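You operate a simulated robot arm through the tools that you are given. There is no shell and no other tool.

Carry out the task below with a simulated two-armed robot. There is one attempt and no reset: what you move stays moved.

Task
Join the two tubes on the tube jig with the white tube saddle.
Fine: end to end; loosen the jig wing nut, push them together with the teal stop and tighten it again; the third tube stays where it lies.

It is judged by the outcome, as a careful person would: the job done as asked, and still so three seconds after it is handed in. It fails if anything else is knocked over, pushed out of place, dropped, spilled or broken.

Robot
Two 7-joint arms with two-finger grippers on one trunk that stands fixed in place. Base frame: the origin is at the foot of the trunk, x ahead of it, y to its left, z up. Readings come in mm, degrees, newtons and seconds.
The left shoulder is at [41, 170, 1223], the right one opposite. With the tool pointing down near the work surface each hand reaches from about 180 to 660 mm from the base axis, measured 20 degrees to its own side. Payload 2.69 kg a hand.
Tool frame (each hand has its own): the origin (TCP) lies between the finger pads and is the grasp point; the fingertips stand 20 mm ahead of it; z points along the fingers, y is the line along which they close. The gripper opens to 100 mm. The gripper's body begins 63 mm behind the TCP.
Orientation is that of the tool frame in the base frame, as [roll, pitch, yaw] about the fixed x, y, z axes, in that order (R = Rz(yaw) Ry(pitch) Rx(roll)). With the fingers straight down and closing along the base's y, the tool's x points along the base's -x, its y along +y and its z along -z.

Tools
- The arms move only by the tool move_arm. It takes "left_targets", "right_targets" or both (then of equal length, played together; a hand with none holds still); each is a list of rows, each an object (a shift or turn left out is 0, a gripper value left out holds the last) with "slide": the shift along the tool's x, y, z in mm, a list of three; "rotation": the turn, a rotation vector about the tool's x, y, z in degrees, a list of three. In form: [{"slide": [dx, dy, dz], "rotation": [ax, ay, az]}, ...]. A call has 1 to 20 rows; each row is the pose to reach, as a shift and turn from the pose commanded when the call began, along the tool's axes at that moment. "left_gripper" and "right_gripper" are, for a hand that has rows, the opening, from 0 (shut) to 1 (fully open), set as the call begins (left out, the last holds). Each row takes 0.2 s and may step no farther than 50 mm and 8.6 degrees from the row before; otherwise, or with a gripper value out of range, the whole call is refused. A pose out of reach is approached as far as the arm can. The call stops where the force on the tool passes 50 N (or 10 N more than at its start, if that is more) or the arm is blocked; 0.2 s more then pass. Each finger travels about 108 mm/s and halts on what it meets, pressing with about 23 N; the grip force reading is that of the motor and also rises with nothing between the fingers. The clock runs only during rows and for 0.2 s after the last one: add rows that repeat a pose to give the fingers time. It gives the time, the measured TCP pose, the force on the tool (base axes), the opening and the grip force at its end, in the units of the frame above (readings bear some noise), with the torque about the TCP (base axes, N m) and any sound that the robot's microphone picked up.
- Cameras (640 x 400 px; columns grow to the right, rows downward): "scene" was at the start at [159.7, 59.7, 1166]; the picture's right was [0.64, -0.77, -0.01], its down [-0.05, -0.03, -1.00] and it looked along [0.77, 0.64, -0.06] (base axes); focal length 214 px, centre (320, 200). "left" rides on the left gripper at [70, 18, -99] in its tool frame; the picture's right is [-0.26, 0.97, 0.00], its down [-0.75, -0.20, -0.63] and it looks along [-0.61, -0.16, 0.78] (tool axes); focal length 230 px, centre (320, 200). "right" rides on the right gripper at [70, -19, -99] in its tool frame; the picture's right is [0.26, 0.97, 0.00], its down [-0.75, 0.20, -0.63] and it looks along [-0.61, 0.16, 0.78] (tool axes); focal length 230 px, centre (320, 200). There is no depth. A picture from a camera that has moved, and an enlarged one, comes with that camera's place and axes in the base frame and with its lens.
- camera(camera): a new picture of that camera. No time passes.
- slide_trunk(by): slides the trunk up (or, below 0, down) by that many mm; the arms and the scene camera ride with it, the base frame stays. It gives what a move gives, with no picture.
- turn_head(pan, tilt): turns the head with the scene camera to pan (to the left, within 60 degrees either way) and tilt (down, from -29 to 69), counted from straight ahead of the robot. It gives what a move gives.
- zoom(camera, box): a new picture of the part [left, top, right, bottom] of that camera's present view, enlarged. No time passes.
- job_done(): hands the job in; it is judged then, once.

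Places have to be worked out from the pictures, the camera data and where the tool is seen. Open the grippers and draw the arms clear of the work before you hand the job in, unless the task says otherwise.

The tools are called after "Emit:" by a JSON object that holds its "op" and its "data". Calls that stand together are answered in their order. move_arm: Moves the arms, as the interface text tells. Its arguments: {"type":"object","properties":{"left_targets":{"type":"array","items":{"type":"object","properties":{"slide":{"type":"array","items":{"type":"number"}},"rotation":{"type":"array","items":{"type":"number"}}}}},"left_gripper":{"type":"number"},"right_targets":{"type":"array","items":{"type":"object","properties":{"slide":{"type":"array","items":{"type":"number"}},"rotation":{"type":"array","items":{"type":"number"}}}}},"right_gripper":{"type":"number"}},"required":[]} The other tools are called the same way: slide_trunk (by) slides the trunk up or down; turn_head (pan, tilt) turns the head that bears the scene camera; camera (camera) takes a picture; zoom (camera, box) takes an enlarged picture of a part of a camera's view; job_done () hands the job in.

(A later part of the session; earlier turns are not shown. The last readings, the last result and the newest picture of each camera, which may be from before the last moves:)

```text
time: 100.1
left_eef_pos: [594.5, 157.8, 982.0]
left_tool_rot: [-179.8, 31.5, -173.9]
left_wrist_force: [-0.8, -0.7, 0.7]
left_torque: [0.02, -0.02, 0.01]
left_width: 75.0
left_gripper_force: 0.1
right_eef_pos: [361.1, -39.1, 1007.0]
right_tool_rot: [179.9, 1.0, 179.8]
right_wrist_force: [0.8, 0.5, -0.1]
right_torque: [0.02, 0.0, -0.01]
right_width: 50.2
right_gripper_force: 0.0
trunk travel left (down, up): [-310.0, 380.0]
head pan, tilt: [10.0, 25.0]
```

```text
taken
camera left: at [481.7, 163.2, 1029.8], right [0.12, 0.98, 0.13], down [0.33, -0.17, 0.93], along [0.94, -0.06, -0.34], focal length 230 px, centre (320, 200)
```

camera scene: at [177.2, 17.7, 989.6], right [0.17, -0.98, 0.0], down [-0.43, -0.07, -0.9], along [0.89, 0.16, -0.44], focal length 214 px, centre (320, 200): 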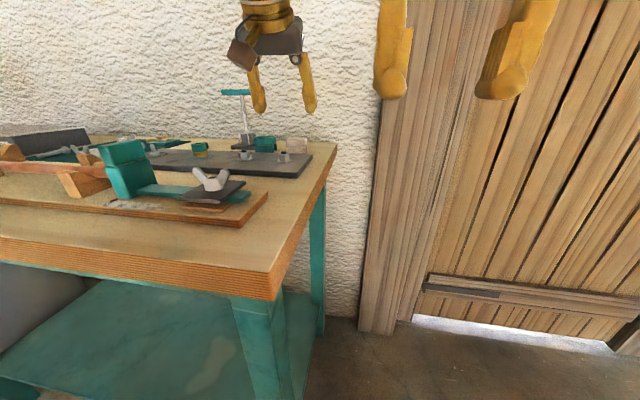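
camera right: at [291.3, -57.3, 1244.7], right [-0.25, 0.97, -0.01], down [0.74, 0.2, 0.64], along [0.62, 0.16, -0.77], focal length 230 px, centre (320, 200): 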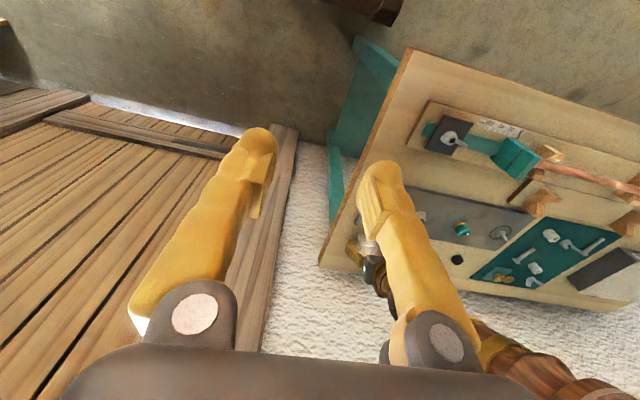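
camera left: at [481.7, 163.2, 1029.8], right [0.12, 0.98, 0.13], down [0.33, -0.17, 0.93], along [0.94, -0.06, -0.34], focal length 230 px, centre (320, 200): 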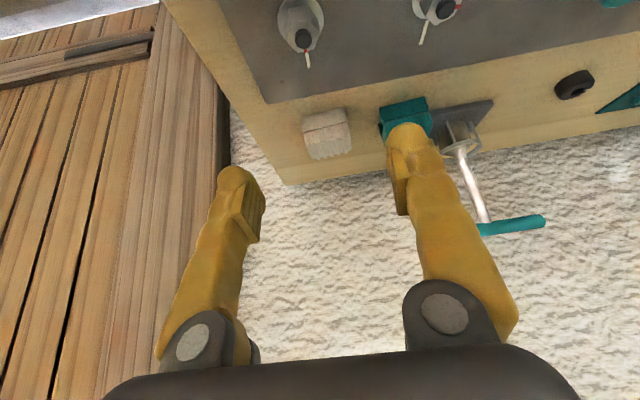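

With the shoulder now level with the wrist, I go to the pre-grasp again with a bit more forward tilt (36°).

Emit:
{"op": "move_arm", "data": {"left_targets": [{"slide": [-7, -1, 15], "rotation": [0, -1, 0]}, {"slide": [-14, -2, 31], "rotation": [0, -2, 0]}, {"slide": [-21, -2, 46], "rotation": [0, -3, 0]}, {"slide": [-28, -3, 62], "rotation": [0, -4, 0]}, {"slide": [-35.2, -4, 77.3], "rotation": [0, -4.5, 0]}, {"slide": [-35.2, -4, 77.3], "rotation": [0, -4.5, 0]}]}}

Emit:
{"op": "zoom", "data": {"camera": "left", "box": [200, 40, 440, 220]}}

Emit:
{"op": "zoom", "data": {"camera": "scene", "box": [210, 70, 330, 170]}}

```text
time: 101.5
left_eef_pos: [665.8, 159.9, 934.4]
left_tool_rot: [180.0, 36.2, -174.0]
left_wrist_force: [0.2, -0.6, 0.3]
left_torque: [0.0, 0.0, 0.02]
left_width: 74.9
left_gripper_force: 0.0
right_eef_pos: [361.6, -39.4, 1006.8]
right_tool_rot: [-180.0, 1.0, 179.9]
right_wrist_force: [-0.3, 0.1, 0.2]
right_torque: [-0.02, 0.05, 0.0]
right_width: 50.1
right_gripper_force: 0.1
trunk travel left (down, up): [-310.0, 380.0]
head pan, tilt: [10.0, 25.0]
```

```text
2.22 times, centred on (320, 130) of left
camera zoom: at [549.8, 166.6, 974.1], right [0.11, 0.98, 0.15], down [0.25, -0.17, 0.95], along [0.96, -0.06, -0.27], focal length 511 px, centre (320, 356)
```

zoom: 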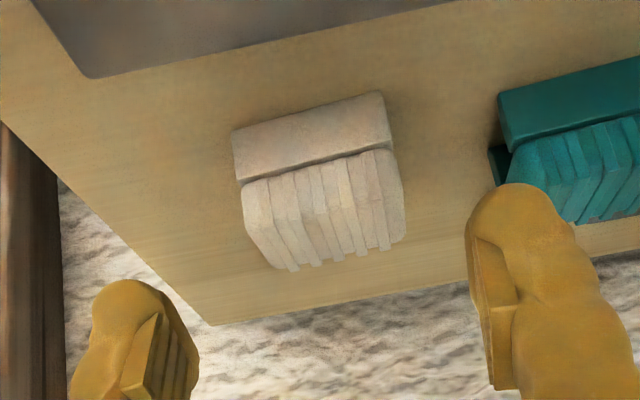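

```text
4.00 times, centred on (270, 120) of scene
camera zoom: at [177.1, 17.6, 989.6], right [0.17, -0.98, 0.0], down [-0.43, -0.07, -0.9], along [0.89, 0.16, -0.44], focal length 858 px, centre (520, 520)
```

zoom: 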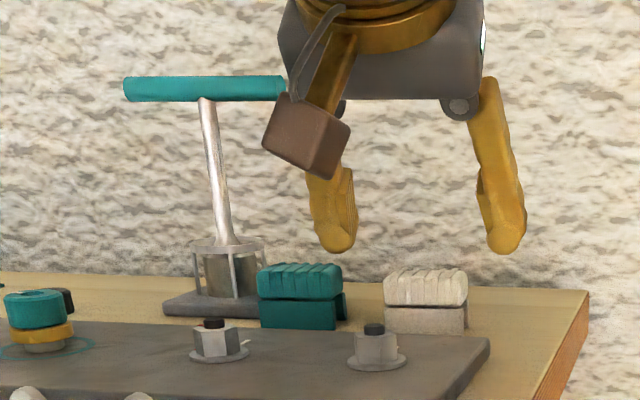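

Reachable now. I advance the remaining 60 mm along the tool axis slowly.

Emit:
{"op": "move_arm", "data": {"left_targets": [{"slide": [0, 0.5, 12]}, {"slide": [0, 1, 24]}, {"slide": [0, 1.3, 36]}, {"slide": [0, 1.3, 48]}, {"slide": [0, 1.3, 59]}, {"slide": [0, 1.3, 59]}]}}

Emit:
{"op": "camera", "data": {"camera": "left"}}

Emit:
{"op": "zoom", "data": {"camera": "scene", "box": [210, 70, 330, 170]}}

```text
time: 102.9
left_eef_pos: [701.1, 165.5, 887.2]
left_tool_rot: [-180.0, 36.3, -174.0]
left_wrist_force: [-0.2, -1.0, 0.7]
left_torque: [-0.01, 0.0, -0.02]
left_width: 74.9
left_gripper_force: 0.1
right_eef_pos: [361.4, -38.5, 1007.3]
right_tool_rot: [-179.9, 0.9, 179.8]
right_wrist_force: [0.0, 0.3, 0.6]
right_torque: [0.01, 0.0, 0.03]
right_width: 50.0
right_gripper_force: 0.0
trunk travel left (down, up): [-310.0, 380.0]
head pan, tilt: [10.0, 25.0]
```

```text
taken
camera left: at [584.7, 171.8, 925.7], right [0.11, 0.98, 0.15], down [0.25, -0.17, 0.95], along [0.96, -0.06, -0.27], focal length 230 px, centre (320, 200)
```

left: 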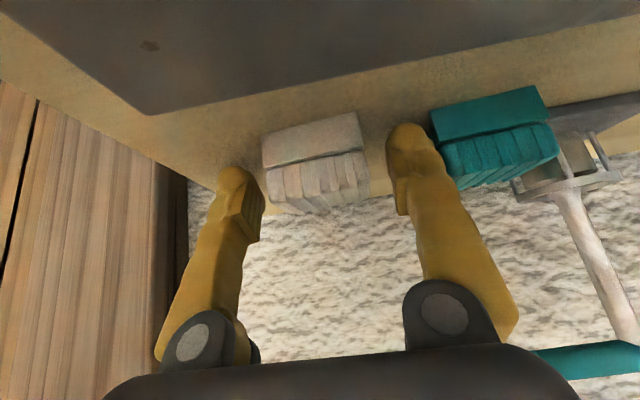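

```text
4.00 times, centred on (270, 120) of scene
camera zoom: at [177.2, 17.6, 989.6], right [0.17, -0.98, 0.0], down [-0.43, -0.07, -0.9], along [0.89, 0.16, -0.44], focal length 858 px, centre (520, 520)
```

zoom: 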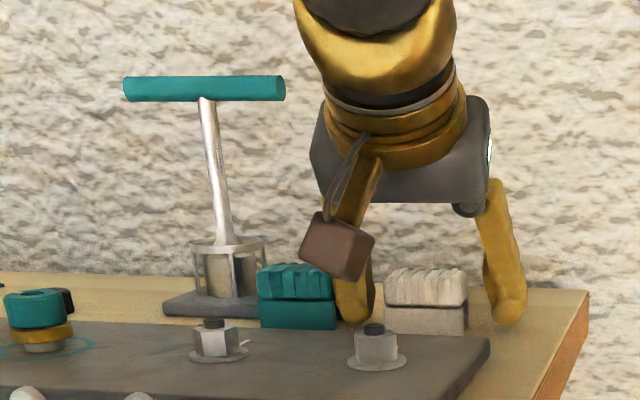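

Fingers straddle the saddle's ends at the ribbed block. I close the gripper.

Emit:
{"op": "move_arm", "data": {"left_targets": [{"slide": [0, 0, 0]}, {"slide": [0, 0, 0]}, {"slide": [0, 0, 0]}], "left_gripper": 0}}

Emit:
{"op": "camera", "data": {"camera": "left"}}

Emit:
{"op": "zoom", "data": {"camera": "scene", "box": [210, 70, 330, 170]}}

```text
time: 103.7
left_eef_pos: [700.7, 165.1, 887.0]
left_tool_rot: [-180.0, 36.1, -173.9]
left_wrist_force: [0.4, 0.3, 0.1]
left_torque: [0.01, 0.0, 0.0]
left_width: 46.8
left_gripper_force: 22.9
right_eef_pos: [360.8, -39.2, 1008.3]
right_tool_rot: [-180.0, 0.9, 179.8]
right_wrist_force: [0.3, -0.5, -0.5]
right_torque: [-0.01, -0.05, 0.02]
right_width: 50.3
right_gripper_force: 0.2
trunk travel left (down, up): [-310.0, 380.0]
head pan, tilt: [10.0, 25.0]
```

```text
taken
camera left: at [584.7, 171.7, 925.8], right [0.11, 0.98, 0.15], down [0.25, -0.17, 0.95], along [0.96, -0.06, -0.27], focal length 230 px, centre (320, 200)
```

left: 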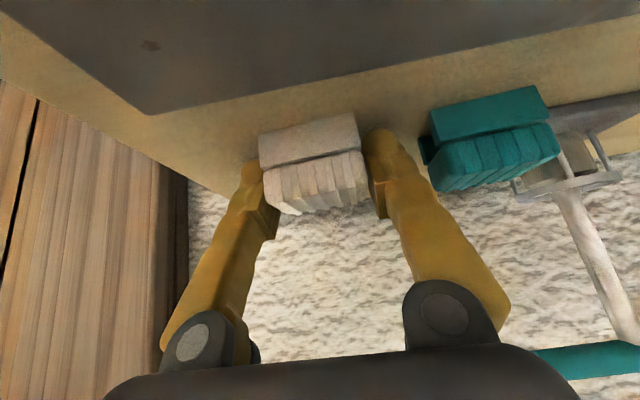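

```text
4.00 times, centred on (270, 120) of scene
camera zoom: at [177.3, 17.6, 989.6], right [0.17, -0.98, 0.0], down [-0.43, -0.07, -0.9], along [0.89, 0.16, -0.44], focal length 858 px, centre (520, 520)
```

zoom: 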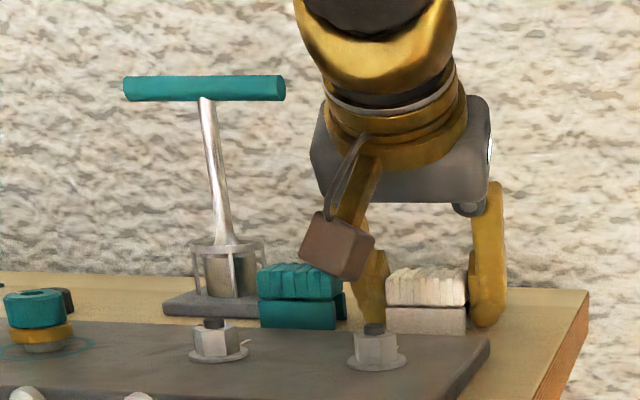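

Gripped (46.8 mm). I lift it straight up 70 mm.

Emit:
{"op": "move_arm", "data": {"left_targets": [{"slide": [-6, 0, -8]}, {"slide": [-15, 0, -20]}, {"slide": [-28, 0, -38]}, {"slide": [-41, 0, -56.5]}, {"slide": [-41, 0, -56.5]}]}}

Emit:
{"op": "camera", "data": {"camera": "left"}}

Emit:
{"op": "zoom", "data": {"camera": "scene", "box": [210, 50, 330, 150]}}

```text
time: 104.9
left_eef_pos: [701.4, 165.4, 956.8]
left_tool_rot: [-179.9, 36.2, -173.9]
left_wrist_force: [-0.1, -0.6, -0.5]
left_torque: [0.02, 0.01, 0.0]
left_width: 46.8
left_gripper_force: 22.7
right_eef_pos: [362.1, -40.2, 1006.9]
right_tool_rot: [-180.0, 0.9, 179.6]
right_wrist_force: [0.3, 0.7, -0.4]
right_torque: [-0.02, 0.01, 0.02]
right_width: 50.0
right_gripper_force: 0.0
trunk travel left (down, up): [-310.0, 380.0]
head pan, tilt: [10.0, 25.0]
```

```text
taken
camera left: at [584.8, 171.7, 995.7], right [0.11, 0.98, 0.15], down [0.25, -0.17, 0.95], along [0.96, -0.06, -0.27], focal length 230 px, centre (320, 200)
```

left: 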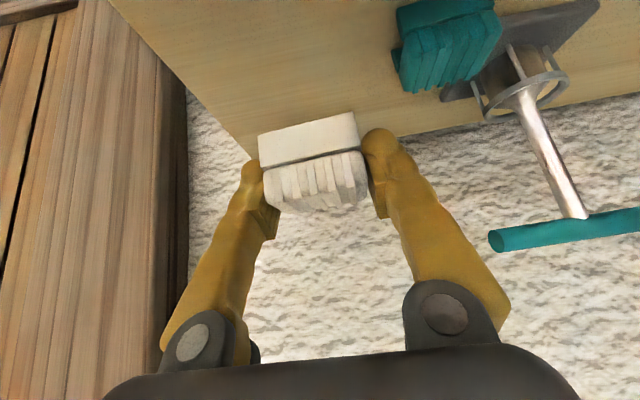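

```text
4.00 times, centred on (270, 100) of scene
camera zoom: at [177.4, 17.6, 989.5], right [0.17, -0.98, 0.0], down [-0.43, -0.07, -0.9], along [0.88, 0.16, -0.44], focal length 858 px, centre (520, 600)
```

zoom: 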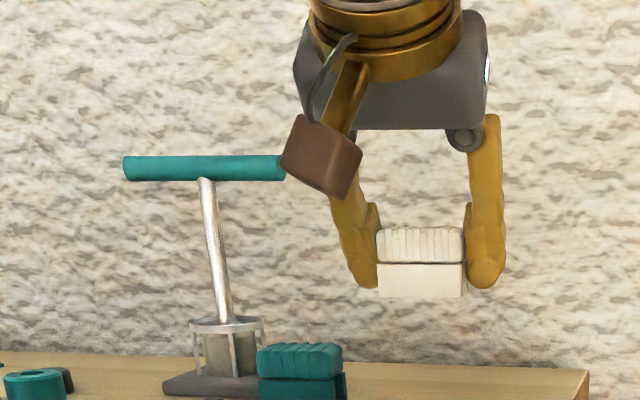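

The saddle is held squarely. For placing I need to grip it across its sides, so I'll set it down on the free strip at about (485, 250) and regrasp; first I carry it there at height, straightening its yaw.

Emit:
{"op": "move_arm", "data": {"left_targets": [{"slide": [21.5, 13.4, -14.2], "rotation": [0.4, 0, 0.6]}, {"slide": [43, 26.9, -28.4], "rotation": [0.9, 0, 1.2]}, {"slide": [64.5, 40.3, -42.5], "rotation": [1.3, 0, 1.8]}, {"slide": [86, 53.8, -56.7], "rotation": [1.8, 0, 2.4]}, {"slide": [107.4, 67.2, -70.9], "rotation": [2.2, 0, 3]}, {"slide": [128.9, 80.6, -85], "rotation": [2.7, 0, 3.6]}, {"slide": [150.4, 94, -99.2], "rotation": [3.1, 0, 4.2]}, {"slide": [171.9, 107.5, -113.4], "rotation": [3.54, 0, 4.84]}, {"slide": [171.9, 107.5, -113.4], "rotation": [3.54, 0, 4.84]}]}}

Emit:
{"op": "turn_head", "data": {"pan": 30, "tilt": 25}}

Emit:
{"op": "camera", "data": {"camera": "scene"}}

Emit:
{"op": "camera", "data": {"camera": "left"}}

Emit:
{"op": "camera", "data": {"camera": "right"}}

```text
time: 106.9
left_eef_pos: [484.0, 250.3, 948.5]
left_tool_rot: [-179.8, 36.3, -179.9]
left_wrist_force: [-0.4, -0.7, 0.9]
left_torque: [-0.02, 0.0, 0.01]
left_width: 46.8
left_gripper_force: 23.1
right_eef_pos: [361.8, -39.8, 1006.8]
right_tool_rot: [180.0, 0.8, 179.6]
right_wrist_force: [-0.7, -0.4, 0.5]
right_torque: [-0.01, -0.01, 0.01]
right_width: 49.8
right_gripper_force: 0.1
trunk travel left (down, up): [-310.0, 380.0]
head pan, tilt: [10.0, 25.0]
```

```text
time: 107.7
left_eef_pos: [484.6, 250.2, 948.5]
left_tool_rot: [-179.8, 36.2, -179.8]
left_wrist_force: [0.4, 0.8, -0.6]
left_torque: [-0.01, -0.01, 0.01]
left_width: 47.1
left_gripper_force: 23.0
right_eef_pos: [361.4, -38.7, 1007.6]
right_tool_rot: [180.0, 0.9, 179.8]
right_wrist_force: [0.5, 0.2, -0.5]
right_torque: [0.02, 0.01, 0.02]
right_width: 50.1
right_gripper_force: 0.0
trunk travel left (down, up): [-310.0, 380.0]
head pan, tilt: [30.0, 25.0]
```

```text
taken
camera scene: at [166.2, 47.7, 989.8], right [0.5, -0.87, -0.01], down [-0.38, -0.21, -0.9], along [0.78, 0.45, -0.44], focal length 214 px, centre (320, 200)
```

scene: 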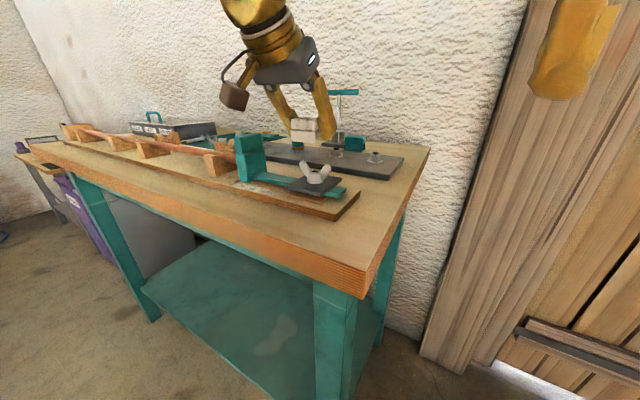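

```text
taken
camera left: at [369.7, 269.1, 987.1], right [0.21, 0.97, 0.15], down [0.23, -0.2, 0.95], along [0.95, -0.16, -0.27], focal length 230 px, centre (320, 200)
```

left: 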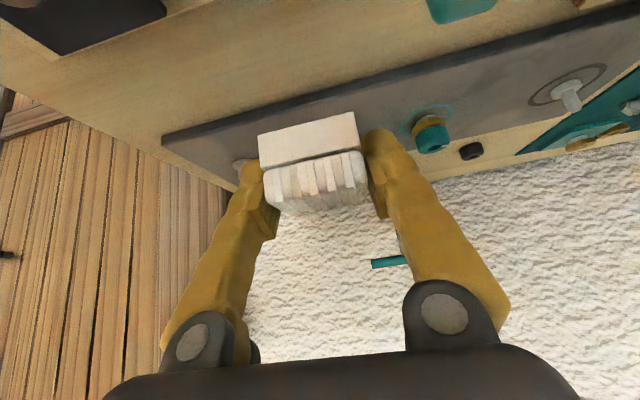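

```text
taken
camera right: at [290.7, -57.3, 1104.8], right [-0.25, 0.97, 0.0], down [0.74, 0.2, 0.64], along [0.62, 0.16, -0.77], focal length 230 px, centre (320, 200)
```

right: 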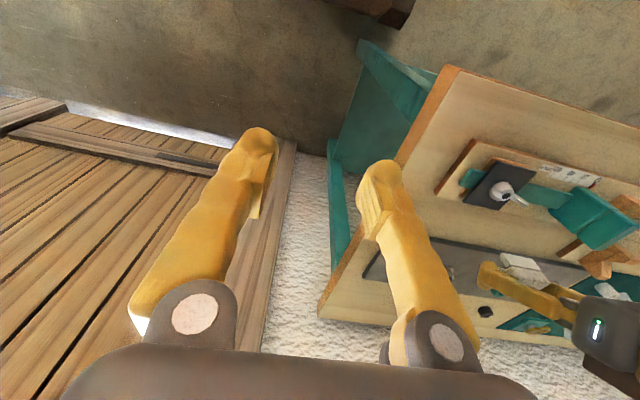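

I shift 8 mm to stay clear of the stop with the camera and lower 50 mm.

Emit:
{"op": "move_arm", "data": {"left_targets": [{"slide": [5.9, -4, 8]}, {"slide": [14.8, -8, 20.2]}, {"slide": [23.6, -8, 32.3]}, {"slide": [29.5, -8, 40.3]}, {"slide": [29.5, -8, 40.3]}]}}

Emit:
{"op": "camera", "data": {"camera": "left"}}

Emit:
{"op": "zoom", "data": {"camera": "scene", "box": [210, 90, 370, 210]}}

Emit:
{"op": "zoom", "data": {"camera": "right", "box": [420, 150, 640, 310]}}

```text
time: 108.9
left_eef_pos: [484.0, 242.7, 895.8]
left_tool_rot: [-179.9, 36.2, -179.9]
left_wrist_force: [-0.2, 0.8, 0.5]
left_torque: [0.02, 0.02, 0.03]
left_width: 46.8
left_gripper_force: 23.2
right_eef_pos: [361.6, -39.6, 1005.8]
right_tool_rot: [-179.9, 0.9, 179.8]
right_wrist_force: [0.5, 0.7, -0.3]
right_torque: [0.01, 0.0, 0.03]
right_width: 50.0
right_gripper_force: 0.1
trunk travel left (down, up): [-310.0, 380.0]
head pan, tilt: [30.0, 25.0]
```

```text
taken
camera left: at [368.5, 261.4, 935.0], right [0.21, 0.97, 0.15], down [0.23, -0.2, 0.95], along [0.95, -0.16, -0.27], focal length 230 px, centre (320, 200)
```

left: 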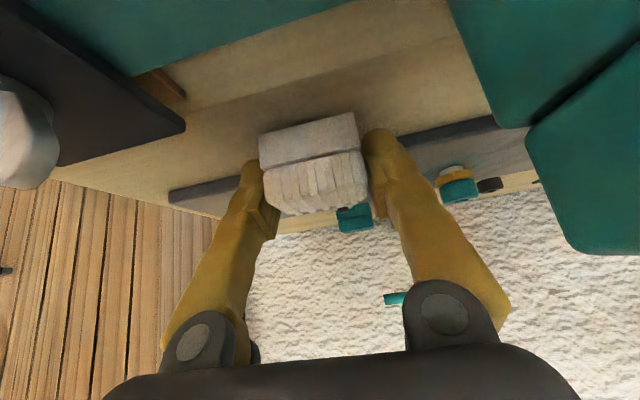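

```text
3.33 times, centred on (290, 150) of scene
camera zoom: at [166.2, 47.7, 989.8], right [0.5, -0.87, -0.01], down [-0.38, -0.21, -0.9], along [0.78, 0.45, -0.44], focal length 715 px, centre (420, 367)
```

zoom: 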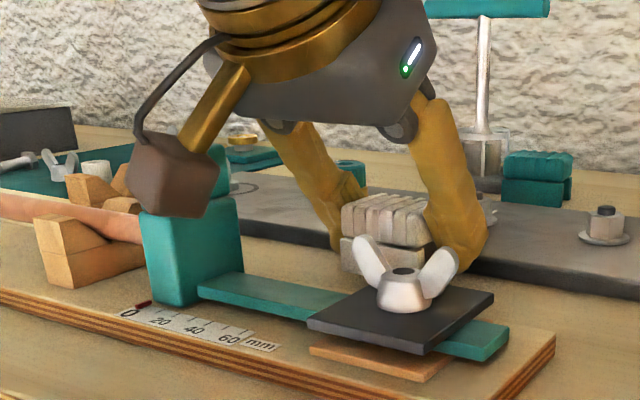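

```text
2.50 times, centred on (530, 230) of right
camera zoom: at [290.7, -57.3, 1104.8], right [-0.25, 0.97, 0.0], down [0.74, 0.2, 0.64], along [0.62, 0.16, -0.77], focal length 575 px, centre (-205, 125)
```

zoom: 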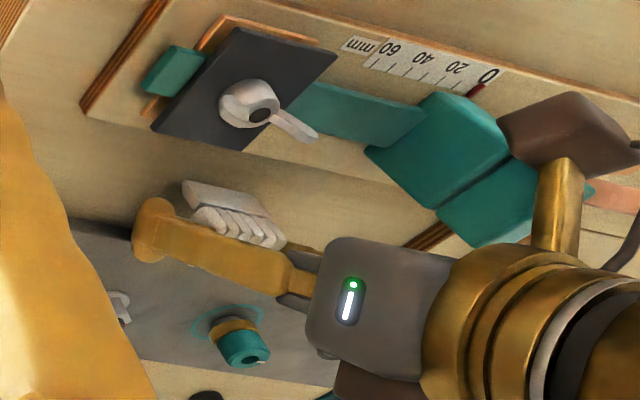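

The hand's camera box is close to the stop, so I shift the whole hand 25 mm toward −y before lowering further.

Emit:
{"op": "move_arm", "data": {"left_targets": [{"slide": [0, -8, 0]}, {"slide": [0, -17, 0]}, {"slide": [0, -25, 0]}, {"slide": [2.4, -25, 3.2]}, {"slide": [4.1, -25, 5.6]}, {"slide": [4.1, -25, 5.6]}]}}

Emit:
{"op": "zoom", "data": {"camera": "scene", "box": [210, 90, 370, 210]}}

Emit:
{"op": "camera", "data": {"camera": "left"}}

```text
time: 110.3
left_eef_pos: [481.9, 217.4, 889.9]
left_tool_rot: [-179.9, 36.3, -179.9]
left_wrist_force: [-0.4, 0.5, 0.0]
left_torque: [0.02, -0.02, 0.03]
left_width: 46.8
left_gripper_force: 23.0
right_eef_pos: [361.0, -40.0, 1007.9]
right_tool_rot: [180.0, 0.8, 179.8]
right_wrist_force: [0.0, -0.4, 0.6]
right_torque: [0.0, 0.01, 0.0]
right_width: 50.1
right_gripper_force: 0.0
trunk travel left (down, up): [-310.0, 380.0]
head pan, tilt: [30.0, 25.0]
```

```text
3.33 times, centred on (290, 150) of scene
camera zoom: at [166.2, 47.7, 989.8], right [0.5, -0.87, -0.01], down [-0.38, -0.21, -0.9], along [0.78, 0.45, -0.44], focal length 715 px, centre (420, 367)
```

zoom: 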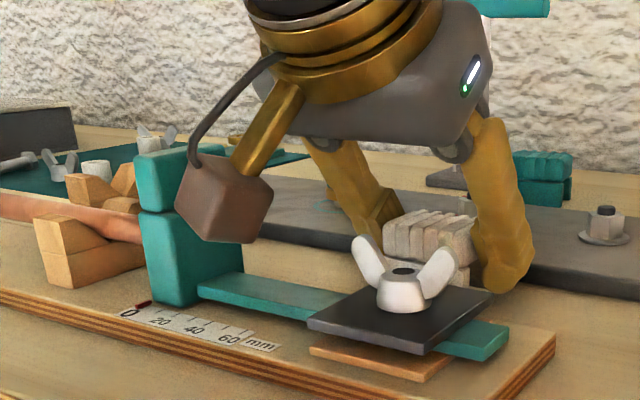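

```text
taken
camera left: at [368.0, 235.6, 928.9], right [0.21, 0.97, 0.15], down [0.23, -0.2, 0.95], along [0.95, -0.16, -0.27], focal length 230 px, centre (320, 200)
```

left: 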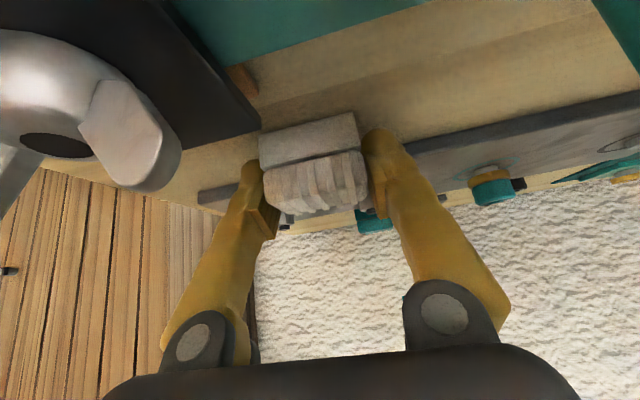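

Clear now. I lower the last 3–4 mm gently to touch the bench.

Emit:
{"op": "move_arm", "data": {"left_targets": [{"slide": [0.6, 0, 0.8]}, {"slide": [1.2, 0, 1.6]}, {"slide": [1.8, 0, 2.4]}, {"slide": [2.1, 0, 2.8]}, {"slide": [2.1, 0, 2.8]}]}}

```text
time: 111.5
left_eef_pos: [483.7, 216.7, 885.5]
left_tool_rot: [-179.8, 36.2, -179.9]
left_wrist_force: [0.1, -0.5, 6.6]
left_torque: [0.01, 0.11, -0.01]
left_width: 46.6
left_gripper_force: 23.2
right_eef_pos: [361.4, -40.2, 1006.1]
right_tool_rot: [180.0, 0.9, 179.7]
right_wrist_force: [0.1, 0.4, -0.5]
right_torque: [0.02, -0.05, -0.01]
right_width: 50.0
right_gripper_force: 0.1
trunk travel left (down, up): [-310.0, 380.0]
head pan, tilt: [30.0, 25.0]
```

Touched down (6.6 N). I open and retreat back along the tool axis, then up.

Emit:
{"op": "move_arm", "data": {"left_targets": [{"slide": [0, 0, 0]}, {"slide": [0, 0, 0]}, {"slide": [-3, 0, -10]}, {"slide": [-20, 0, -35]}, {"slide": [-45, 0, -70]}, {"slide": [-70, 0, -105]}, {"slide": [-95, 0, -140]}], "left_gripper": 0.72}}

Emit:
{"op": "camera", "data": {"camera": "left"}}

Emit:
{"op": "zoom", "data": {"camera": "scene", "box": [210, 90, 370, 210]}}

```text
time: 113.1
left_eef_pos: [476.4, 216.4, 1049.8]
left_tool_rot: [-179.9, 35.5, -180.0]
left_wrist_force: [0.4, -0.1, 0.2]
left_torque: [-0.01, 0.01, -0.02]
left_width: 72.0
left_gripper_force: 0.1
right_eef_pos: [361.9, -39.2, 1007.2]
right_tool_rot: [-179.9, 1.0, 179.7]
right_wrist_force: [0.2, 0.8, -0.6]
right_torque: [0.05, -0.04, 0.02]
right_width: 49.9
right_gripper_force: 0.0
trunk travel left (down, up): [-310.0, 380.0]
head pan, tilt: [30.0, 25.0]
```

```text
taken
camera left: at [362.7, 235.5, 1090.4], right [0.21, 0.97, 0.15], down [0.24, -0.2, 0.95], along [0.95, -0.16, -0.28], focal length 230 px, centre (320, 200)
```

left: 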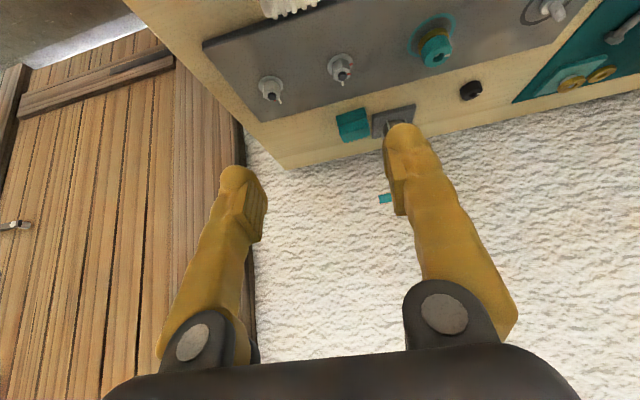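

```text
3.33 times, centred on (290, 150) of scene
camera zoom: at [166.0, 47.7, 989.8], right [0.5, -0.87, -0.01], down [-0.38, -0.21, -0.9], along [0.78, 0.45, -0.44], focal length 715 px, centre (420, 367)
```

zoom: 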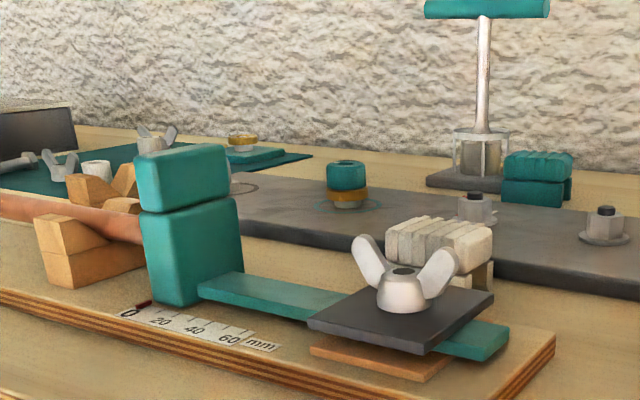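

The saddle stands upright at about (482, 217). I straighten the hand, yaw it to −90 so it closes along x, then will tilt it toward +y.

Emit:
{"op": "move_arm", "data": {"left_targets": [{"rotation": [0, 8, 0]}, {"rotation": [0, 16, 0]}, {"rotation": [0, 24, 0]}, {"rotation": [0, 32, 0]}, {"rotation": [0, 35.5, 0]}, {"rotation": [0, 35.5, 0]}]}}

Emit:
{"op": "move_arm", "data": {"left_targets": [{"rotation": [0, 0, -8]}, {"rotation": [0, 0, -16]}, {"rotation": [0, 0, -24]}, {"rotation": [0, 0, -32]}, {"rotation": [0, 0, -40]}, {"rotation": [0, 0, -48]}, {"rotation": [0, 0, -56]}, {"rotation": [0, 0, -64]}, {"rotation": [0, 0, -72]}, {"rotation": [0, 0, -80]}, {"rotation": [0, 0, -88]}, {"rotation": [0, 0, -90]}, {"rotation": [0, 0, -90]}]}}

Emit:
{"op": "move_arm", "data": {"left_targets": [{"slide": [5, 0, 0], "rotation": [0, -6, 0]}, {"slide": [10, 0, 0], "rotation": [0, -12, 0]}, {"slide": [20, 0, 0], "rotation": [0, -18, 0]}, {"slide": [30, -2, 10], "rotation": [0, -24, 0]}, {"slide": [35, -4, 30], "rotation": [0, -30, 0]}, {"slide": [35, -4, 45], "rotation": [0, -30, 0]}]}}

Emit:
{"op": "camera", "data": {"camera": "left"}}

```text
time: 114.5
left_eef_pos: [477.5, 217.1, 1055.5]
left_tool_rot: [-179.9, 0.5, -180.0]
left_wrist_force: [-0.1, 1.0, -1.1]
left_torque: [-0.01, 0.02, 0.01]
left_width: 72.2
left_gripper_force: 0.0
right_eef_pos: [361.3, -38.3, 1006.9]
right_tool_rot: [180.0, 0.9, 179.8]
right_wrist_force: [0.5, -0.5, 0.3]
right_torque: [-0.03, 0.01, -0.04]
right_width: 50.2
right_gripper_force: 0.1
trunk travel left (down, up): [-310.0, 380.0]
head pan, tilt: [30.0, 25.0]
```

```text
time: 117.3
left_eef_pos: [477.3, 216.4, 1055.6]
left_tool_rot: [-179.4, -0.1, -89.9]
left_wrist_force: [0.2, 0.4, -0.2]
left_torque: [-0.01, 0.01, 0.01]
left_width: 72.3
left_gripper_force: 0.1
right_eef_pos: [360.9, -38.2, 1006.5]
right_tool_rot: [179.9, 0.9, 179.8]
right_wrist_force: [0.9, -0.6, -0.1]
right_torque: [0.03, 0.01, 0.01]
right_width: 49.9
right_gripper_force: 0.0
trunk travel left (down, up): [-310.0, 380.0]
head pan, tilt: [30.0, 25.0]
```

```text
time: 118.7
left_eef_pos: [483.7, 181.4, 1019.8]
left_tool_rot: [-178.1, 28.6, -88.6]
left_wrist_force: [0.2, 0.5, -0.2]
left_torque: [0.0, 0.0, 0.03]
left_width: 72.3
left_gripper_force: 0.0
right_eef_pos: [361.3, -39.1, 1006.9]
right_tool_rot: [180.0, 0.9, 179.7]
right_wrist_force: [0.2, -0.3, -0.5]
right_torque: [-0.01, 0.01, 0.0]
right_width: 50.0
right_gripper_force: 0.1
trunk travel left (down, up): [-310.0, 380.0]
head pan, tilt: [30.0, 25.0]
```

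```text
taken
camera left: at [464.9, 74.1, 1073.1], right [-0.97, 0.22, 0.1], down [0.17, 0.36, 0.92], along [0.17, 0.91, -0.39], focal length 230 px, centre (320, 200)
```

left: 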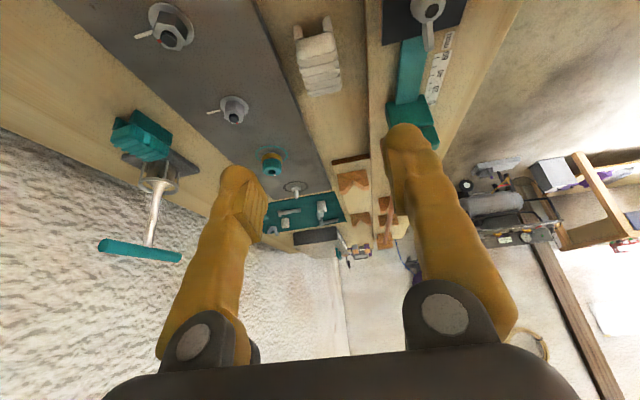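

Emit:
{"op": "zoom", "data": {"camera": "left", "box": [260, 0, 380, 110]}}

```text
3.64 times, centred on (320, 55) of left
camera zoom: at [464.9, 74.1, 1073.1], right [-0.97, 0.22, 0.1], down [0.17, 0.36, 0.92], along [0.17, 0.91, -0.39], focal length 837 px, centre (320, 727)
```

zoom: 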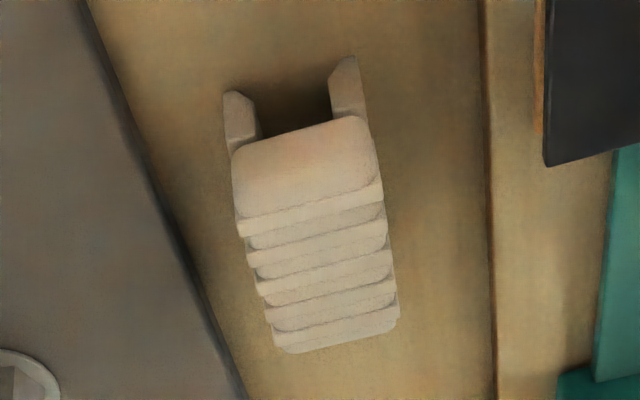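

The saddle is 34 mm wide with a ~17 mm channel, centred at (479, 217) and square to y. I go to a pre-grasp 60 mm back, with 52 mm opening.

Emit:
{"op": "move_arm", "data": {"left_targets": [{"slide": [8, 1, 18], "rotation": [-0.3, -0.4, 0.3]}, {"slide": [17, 2.3, 37], "rotation": [-0.6, -0.7, 0.6]}, {"slide": [25, 3.5, 55], "rotation": [-0.9, -1.1, 0.9]}, {"slide": [33.7, 4.6, 73.7], "rotation": [-1.23, -1.4, 1.23]}, {"slide": [33.7, 4.6, 73.7], "rotation": [-1.23, -1.4, 1.23]}], "left_gripper": 0.52}}

Emit:
{"op": "camera", "data": {"camera": "left"}}

Emit:
{"op": "zoom", "data": {"camera": "left", "box": [230, 50, 420, 200]}}

Emit:
{"op": "zoom", "data": {"camera": "scene", "box": [210, 90, 370, 210]}}

```text
time: 119.9
left_eef_pos: [483.2, 197.2, 943.5]
left_tool_rot: [-179.5, 28.5, -88.1]
left_wrist_force: [-0.7, 0.0, -0.1]
left_torque: [0.01, -0.02, -0.02]
left_width: 52.0
left_gripper_force: 0.2
right_eef_pos: [361.9, -39.7, 1007.3]
right_tool_rot: [-180.0, 0.9, 179.8]
right_wrist_force: [0.2, -0.6, 0.9]
right_torque: [0.02, 0.0, 0.02]
right_width: 49.9
right_gripper_force: 0.0
trunk travel left (down, up): [-310.0, 380.0]
head pan, tilt: [30.0, 25.0]
```

```text
taken
camera left: at [466.7, 87.9, 997.7], right [-0.97, 0.2, 0.12], down [0.18, 0.37, 0.91], along [0.14, 0.91, -0.39], focal length 230 px, centre (320, 200)
```

left: 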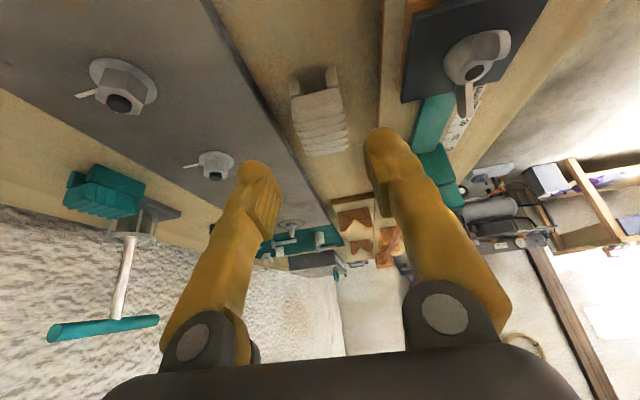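

```text
2.67 times, centred on (325, 125) of left
camera zoom: at [466.7, 87.9, 997.7], right [-0.97, 0.2, 0.12], down [0.18, 0.37, 0.91], along [0.14, 0.91, -0.39], focal length 614 px, centre (307, 400)
```

zoom: 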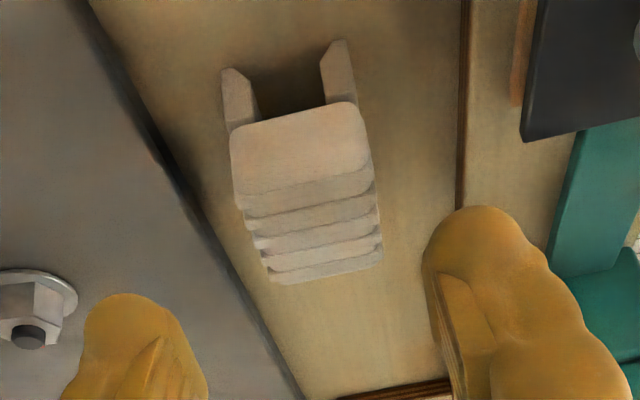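

```text
3.33 times, centred on (290, 150) of scene
camera zoom: at [166.1, 47.7, 989.8], right [0.5, -0.87, -0.01], down [-0.38, -0.21, -0.9], along [0.78, 0.45, -0.44], focal length 715 px, centre (420, 367)
```

zoom: 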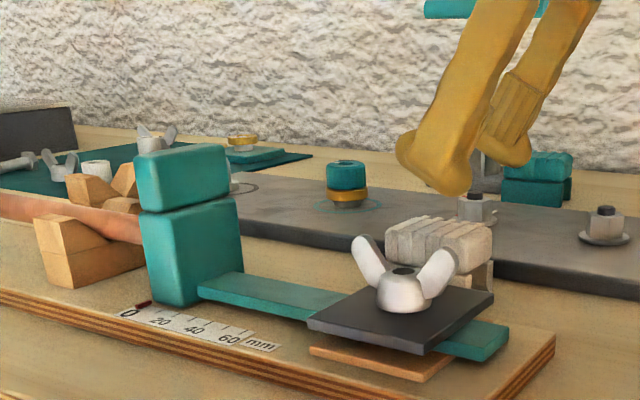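

Emit:
{"op": "move_arm", "data": {"left_targets": [{"slide": [0, 0, 0]}, {"slide": [0, 0, 0]}]}}

Emit:
{"op": "zoom", "data": {"camera": "left", "box": [230, 50, 420, 200]}}

```text
time: 120.5
left_eef_pos: [482.1, 198.6, 940.7]
left_tool_rot: [-179.9, 28.5, -88.1]
left_wrist_force: [0.2, -0.4, 0.1]
left_torque: [0.01, -0.03, 0.01]
left_width: 52.1
left_gripper_force: 0.0
right_eef_pos: [361.4, -39.6, 1006.1]
right_tool_rot: [180.0, 0.9, 179.7]
right_wrist_force: [-0.3, -0.1, -0.9]
right_torque: [0.01, 0.01, -0.01]
right_width: 50.1
right_gripper_force: 0.1
trunk travel left (down, up): [-310.0, 380.0]
head pan, tilt: [30.0, 25.0]
```

```text
2.67 times, centred on (325, 125) of left
camera zoom: at [467.1, 90.0, 995.3], right [-0.97, 0.19, 0.12], down [0.19, 0.37, 0.91], along [0.13, 0.91, -0.39], focal length 614 px, centre (307, 400)
```

zoom: 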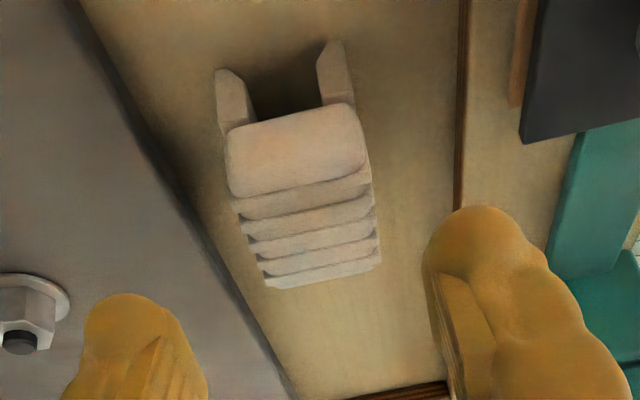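

Settled at (482, 199, 941). I advance onto the saddle with small corrections so the fingers straddle its two sides.

Emit:
{"op": "move_arm", "data": {"left_targets": [{"slide": [2, 1, 14], "rotation": [0.2, 0, 0.4]}, {"slide": [4, 2, 28], "rotation": [0.5, 0, 0.8]}, {"slide": [6, 3, 42], "rotation": [0.7, 0, 1.3]}, {"slide": [7.8, 3.3, 52], "rotation": [0.91, 0, 1.67]}, {"slide": [7.8, 3.3, 56], "rotation": [0.91, 0, 1.67]}, {"slide": [7.8, 3.3, 56], "rotation": [0.91, 0, 1.67]}]}}

Emit:
{"op": "camera", "data": {"camera": "left"}}

Emit:
{"op": "zoom", "data": {"camera": "scene", "box": [210, 90, 370, 210]}}

```text
time: 121.9
left_eef_pos: [478.4, 222.0, 893.9]
left_tool_rot: [-179.1, 27.5, -88.5]
left_wrist_force: [0.1, -18.4, 33.8]
left_torque: [-0.42, -1.18, -0.57]
left_width: 51.7
left_gripper_force: 0.1
right_eef_pos: [358.7, -41.9, 1007.1]
right_tool_rot: [179.9, 1.0, 179.6]
right_wrist_force: [-0.2, 0.4, -0.3]
right_torque: [0.0, -0.01, -0.03]
right_width: 49.9
right_gripper_force: 0.1
trunk travel left (down, up): [-310.0, 380.0]
head pan, tilt: [30.0, 25.0]
```

```text
taken
camera left: at [462.7, 114.7, 948.7], right [-0.97, 0.21, 0.11], down [0.18, 0.38, 0.91], along [0.15, 0.9, -0.41], focal length 230 px, centre (320, 200)
```

left: 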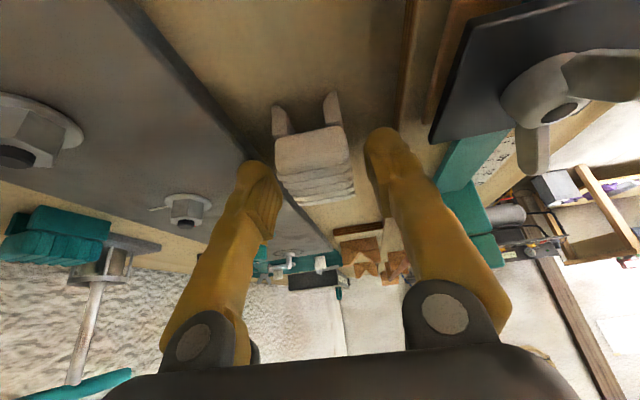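

```text
3.33 times, centred on (290, 150) of scene
camera zoom: at [164.1, 45.3, 990.6], right [0.5, -0.87, -0.01], down [-0.38, -0.21, -0.9], along [0.78, 0.45, -0.43], focal length 715 px, centre (420, 367)
```

zoom: 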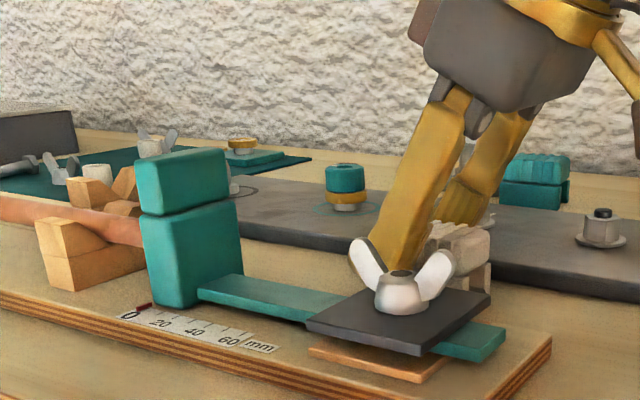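

The +x finger is pressing on the grey plate's edge (34 N). I back off 20 mm at once, narrow the opening to 42 mm, and check.

Emit:
{"op": "move_arm", "data": {"left_targets": [{"slide": [0, 0, -10]}, {"slide": [0, 0, -22]}, {"slide": [0, 0, -22]}, {"slide": [0, 0, -22]}], "left_gripper": 0.52}}

Emit:
{"op": "move_arm", "data": {"left_targets": [{"slide": [0, 0, 0]}, {"slide": [0, 0, 0]}], "left_gripper": 0.42}}

Emit:
{"op": "camera", "data": {"camera": "left"}}

Emit:
{"op": "zoom", "data": {"camera": "left", "box": [230, 50, 420, 200]}}

Emit:
{"op": "zoom", "data": {"camera": "scene", "box": [210, 90, 370, 210]}}

```text
time: 122.9
left_eef_pos: [474.7, 216.9, 897.7]
left_tool_rot: [178.7, 27.7, -89.1]
left_wrist_force: [-0.2, 0.2, 0.5]
left_torque: [0.0, 0.0, 0.0]
left_width: 52.1
left_gripper_force: 0.0
right_eef_pos: [362.1, -38.7, 1006.3]
right_tool_rot: [-180.0, 0.9, 179.7]
right_wrist_force: [-0.7, -1.0, 0.5]
right_torque: [0.05, 0.01, 0.03]
right_width: 50.1
right_gripper_force: 0.1
trunk travel left (down, up): [-310.0, 380.0]
head pan, tilt: [30.0, 25.0]
```

```text
time: 123.5
left_eef_pos: [474.9, 215.5, 899.8]
left_tool_rot: [179.1, 27.6, -89.3]
left_wrist_force: [-0.4, 0.2, 0.4]
left_torque: [0.02, 0.0, 0.0]
left_width: 41.9
left_gripper_force: 0.1
right_eef_pos: [362.4, -39.1, 1007.9]
right_tool_rot: [180.0, 0.9, 179.6]
right_wrist_force: [0.3, 0.2, -0.6]
right_torque: [0.01, -0.01, 0.02]
right_width: 50.0
right_gripper_force: 0.0
trunk travel left (down, up): [-310.0, 380.0]
head pan, tilt: [30.0, 25.0]
```

```text
taken
camera left: at [460.1, 107.2, 955.9], right [-0.97, 0.21, 0.13], down [0.21, 0.38, 0.9], along [0.14, 0.9, -0.41], focal length 230 px, centre (320, 200)
```

left: 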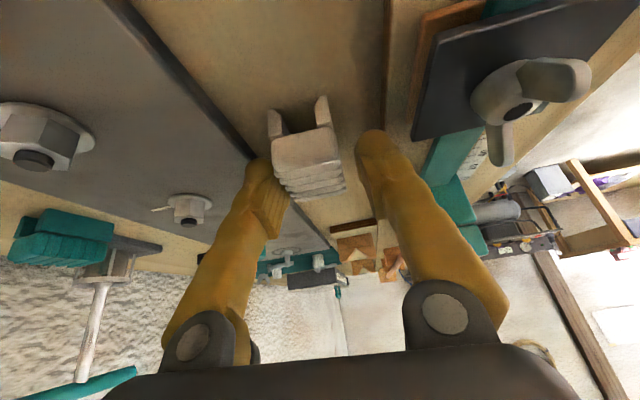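

```text
2.67 times, centred on (325, 125) of left
camera zoom: at [460.1, 107.2, 955.9], right [-0.97, 0.21, 0.13], down [0.21, 0.38, 0.9], along [0.14, 0.9, -0.41], focal length 614 px, centre (307, 400)
```

zoom: 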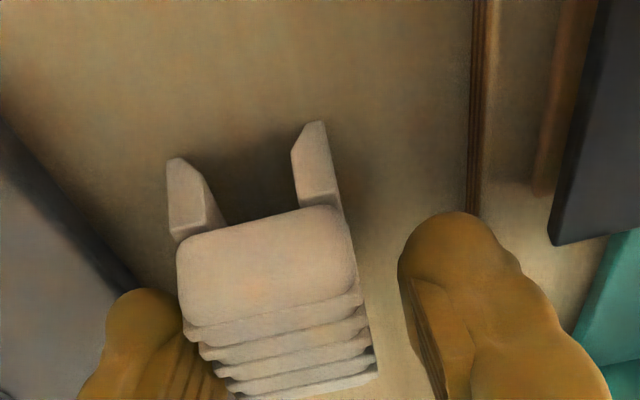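

```text
3.33 times, centred on (290, 150) of scene
camera zoom: at [166.2, 47.7, 989.7], right [0.5, -0.87, -0.01], down [-0.38, -0.21, -0.9], along [0.78, 0.45, -0.44], focal length 715 px, centre (420, 367)
```

zoom: 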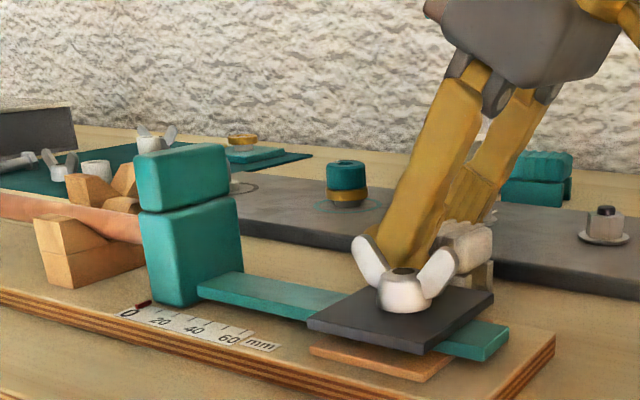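

The saddle centre is x≈479 while the hand is at 475; I shift +4 mm in x and lower the last 12 mm.

Emit:
{"op": "move_arm", "data": {"left_targets": [{"slide": [0, -2, 0]}, {"slide": [0, -4.1, 0]}, {"slide": [0, -4.1, 0]}, {"slide": [0.8, -4.1, 4]}, {"slide": [1.6, -4.1, 8]}, {"slide": [2.4, -4.1, 11]}, {"slide": [2.4, -4.1, 11]}]}}

Emit:
{"op": "zoom", "data": {"camera": "left", "box": [230, 50, 420, 200]}}

Emit:
{"op": "zoom", "data": {"camera": "scene", "box": [250, 110, 350, 190]}}

```text
time: 125.1
left_eef_pos: [484.1, 217.5, 898.1]
left_tool_rot: [-179.8, 27.4, -88.8]
left_wrist_force: [-0.4, -0.6, 0.8]
left_torque: [0.02, -0.01, 0.01]
left_width: 42.1
left_gripper_force: 0.1
right_eef_pos: [361.6, -39.4, 1006.7]
right_tool_rot: [-179.9, 0.9, 179.6]
right_wrist_force: [0.5, 0.6, 0.0]
right_torque: [0.03, -0.02, -0.01]
right_width: 50.1
right_gripper_force: 0.1
trunk travel left (down, up): [-310.0, 380.0]
head pan, tilt: [30.0, 25.0]
```

```text
2.67 times, centred on (325, 125) of left
camera zoom: at [466.9, 109.9, 953.8], right [-0.97, 0.21, 0.12], down [0.19, 0.38, 0.91], along [0.15, 0.9, -0.41], focal length 614 px, centre (307, 400)
```

zoom: 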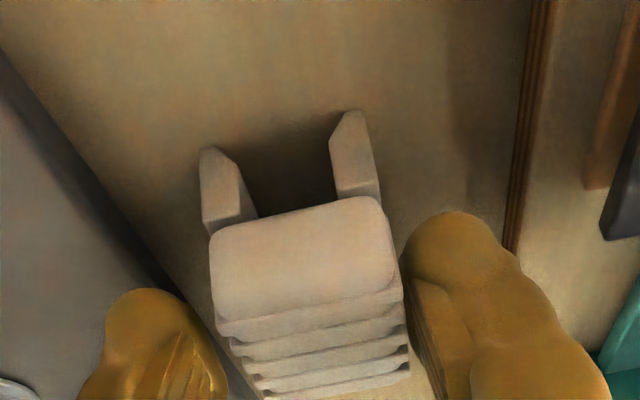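

```text
5.00 times, centred on (300, 150) of scene
camera zoom: at [166.2, 47.7, 989.8], right [0.5, -0.87, -0.01], down [-0.38, -0.21, -0.9], along [0.78, 0.45, -0.44], focal length 1072 px, centre (420, 450)
```

zoom: 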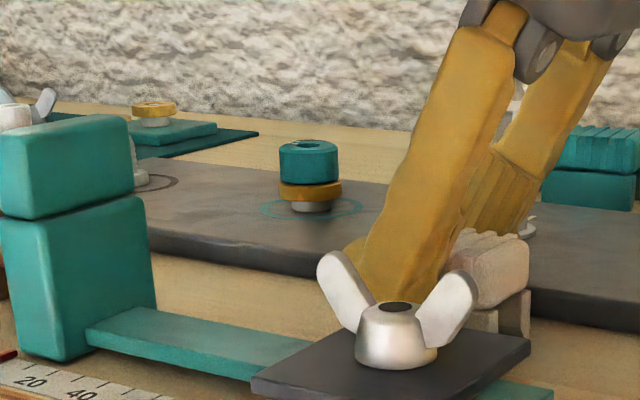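

The reading is off the command (484, 217, 898); I hold for a second to let it settle.

Emit:
{"op": "move_arm", "data": {"left_targets": [{"slide": [0, 0, 0]}, {"slide": [0, 0, 0]}, {"slide": [0, 0, 0]}, {"slide": [0, 0, 0]}, {"slide": [0, 0, 0]}]}}

Emit:
{"op": "zoom", "data": {"camera": "left", "box": [230, 50, 420, 200]}}

```text
time: 126.3
left_eef_pos: [481.8, 221.0, 892.8]
left_tool_rot: [179.5, 27.5, -89.0]
left_wrist_force: [0.4, -0.8, -0.5]
left_torque: [-0.02, 0.0, 0.0]
left_width: 41.9
left_gripper_force: 0.0
right_eef_pos: [360.7, -38.0, 1006.4]
right_tool_rot: [-179.9, 0.9, 179.6]
right_wrist_force: [-0.4, -0.1, -0.2]
right_torque: [-0.02, 0.06, 0.02]
right_width: 50.0
right_gripper_force: 0.0
trunk travel left (down, up): [-310.0, 380.0]
head pan, tilt: [30.0, 25.0]
```

```text
2.67 times, centred on (325, 125) of left
camera zoom: at [466.2, 112.4, 949.0], right [-0.97, 0.21, 0.13], down [0.2, 0.38, 0.9], along [0.14, 0.9, -0.41], focal length 614 px, centre (307, 400)
```

zoom: 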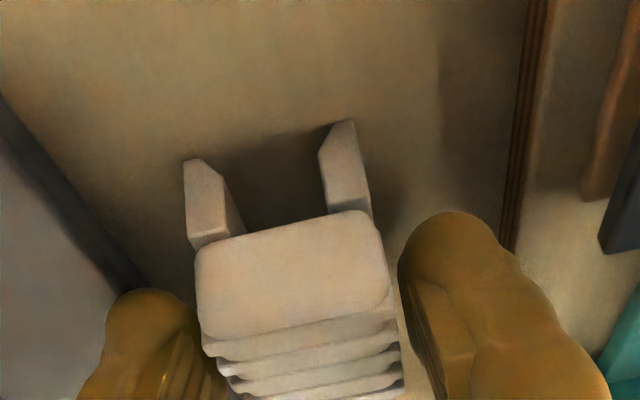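

It is still converging toward the command. I hold once more, then close.

Emit:
{"op": "move_arm", "data": {"left_targets": [{"slide": [0, 0, 1]}, {"slide": [0, 0, 2]}, {"slide": [0, 0, 2]}, {"slide": [0, 0, 2]}, {"slide": [0, 0, 2]}]}}

Emit:
{"op": "zoom", "data": {"camera": "left", "box": [230, 50, 420, 200]}}

```text
time: 127.5
left_eef_pos: [481.3, 220.5, 889.3]
left_tool_rot: [179.3, 27.5, -88.9]
left_wrist_force: [-0.6, -0.4, 0.0]
left_torque: [-0.05, -0.01, -0.01]
left_width: 41.0
left_gripper_force: 0.0
right_eef_pos: [362.0, -39.1, 1006.6]
right_tool_rot: [-179.9, 0.9, 179.7]
right_wrist_force: [-1.1, -0.7, 0.0]
right_torque: [-0.03, 0.02, 0.01]
right_width: 50.0
right_gripper_force: 0.1
trunk travel left (down, up): [-310.0, 380.0]
head pan, tilt: [30.0, 25.0]
```

```text
2.67 times, centred on (325, 125) of left
camera zoom: at [465.8, 113.3, 945.9], right [-0.97, 0.2, 0.13], down [0.2, 0.38, 0.9], along [0.13, 0.9, -0.41], focal length 614 px, centre (307, 400)
```

zoom: 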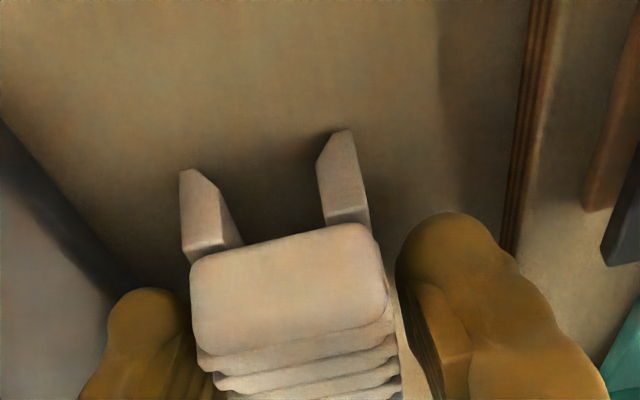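

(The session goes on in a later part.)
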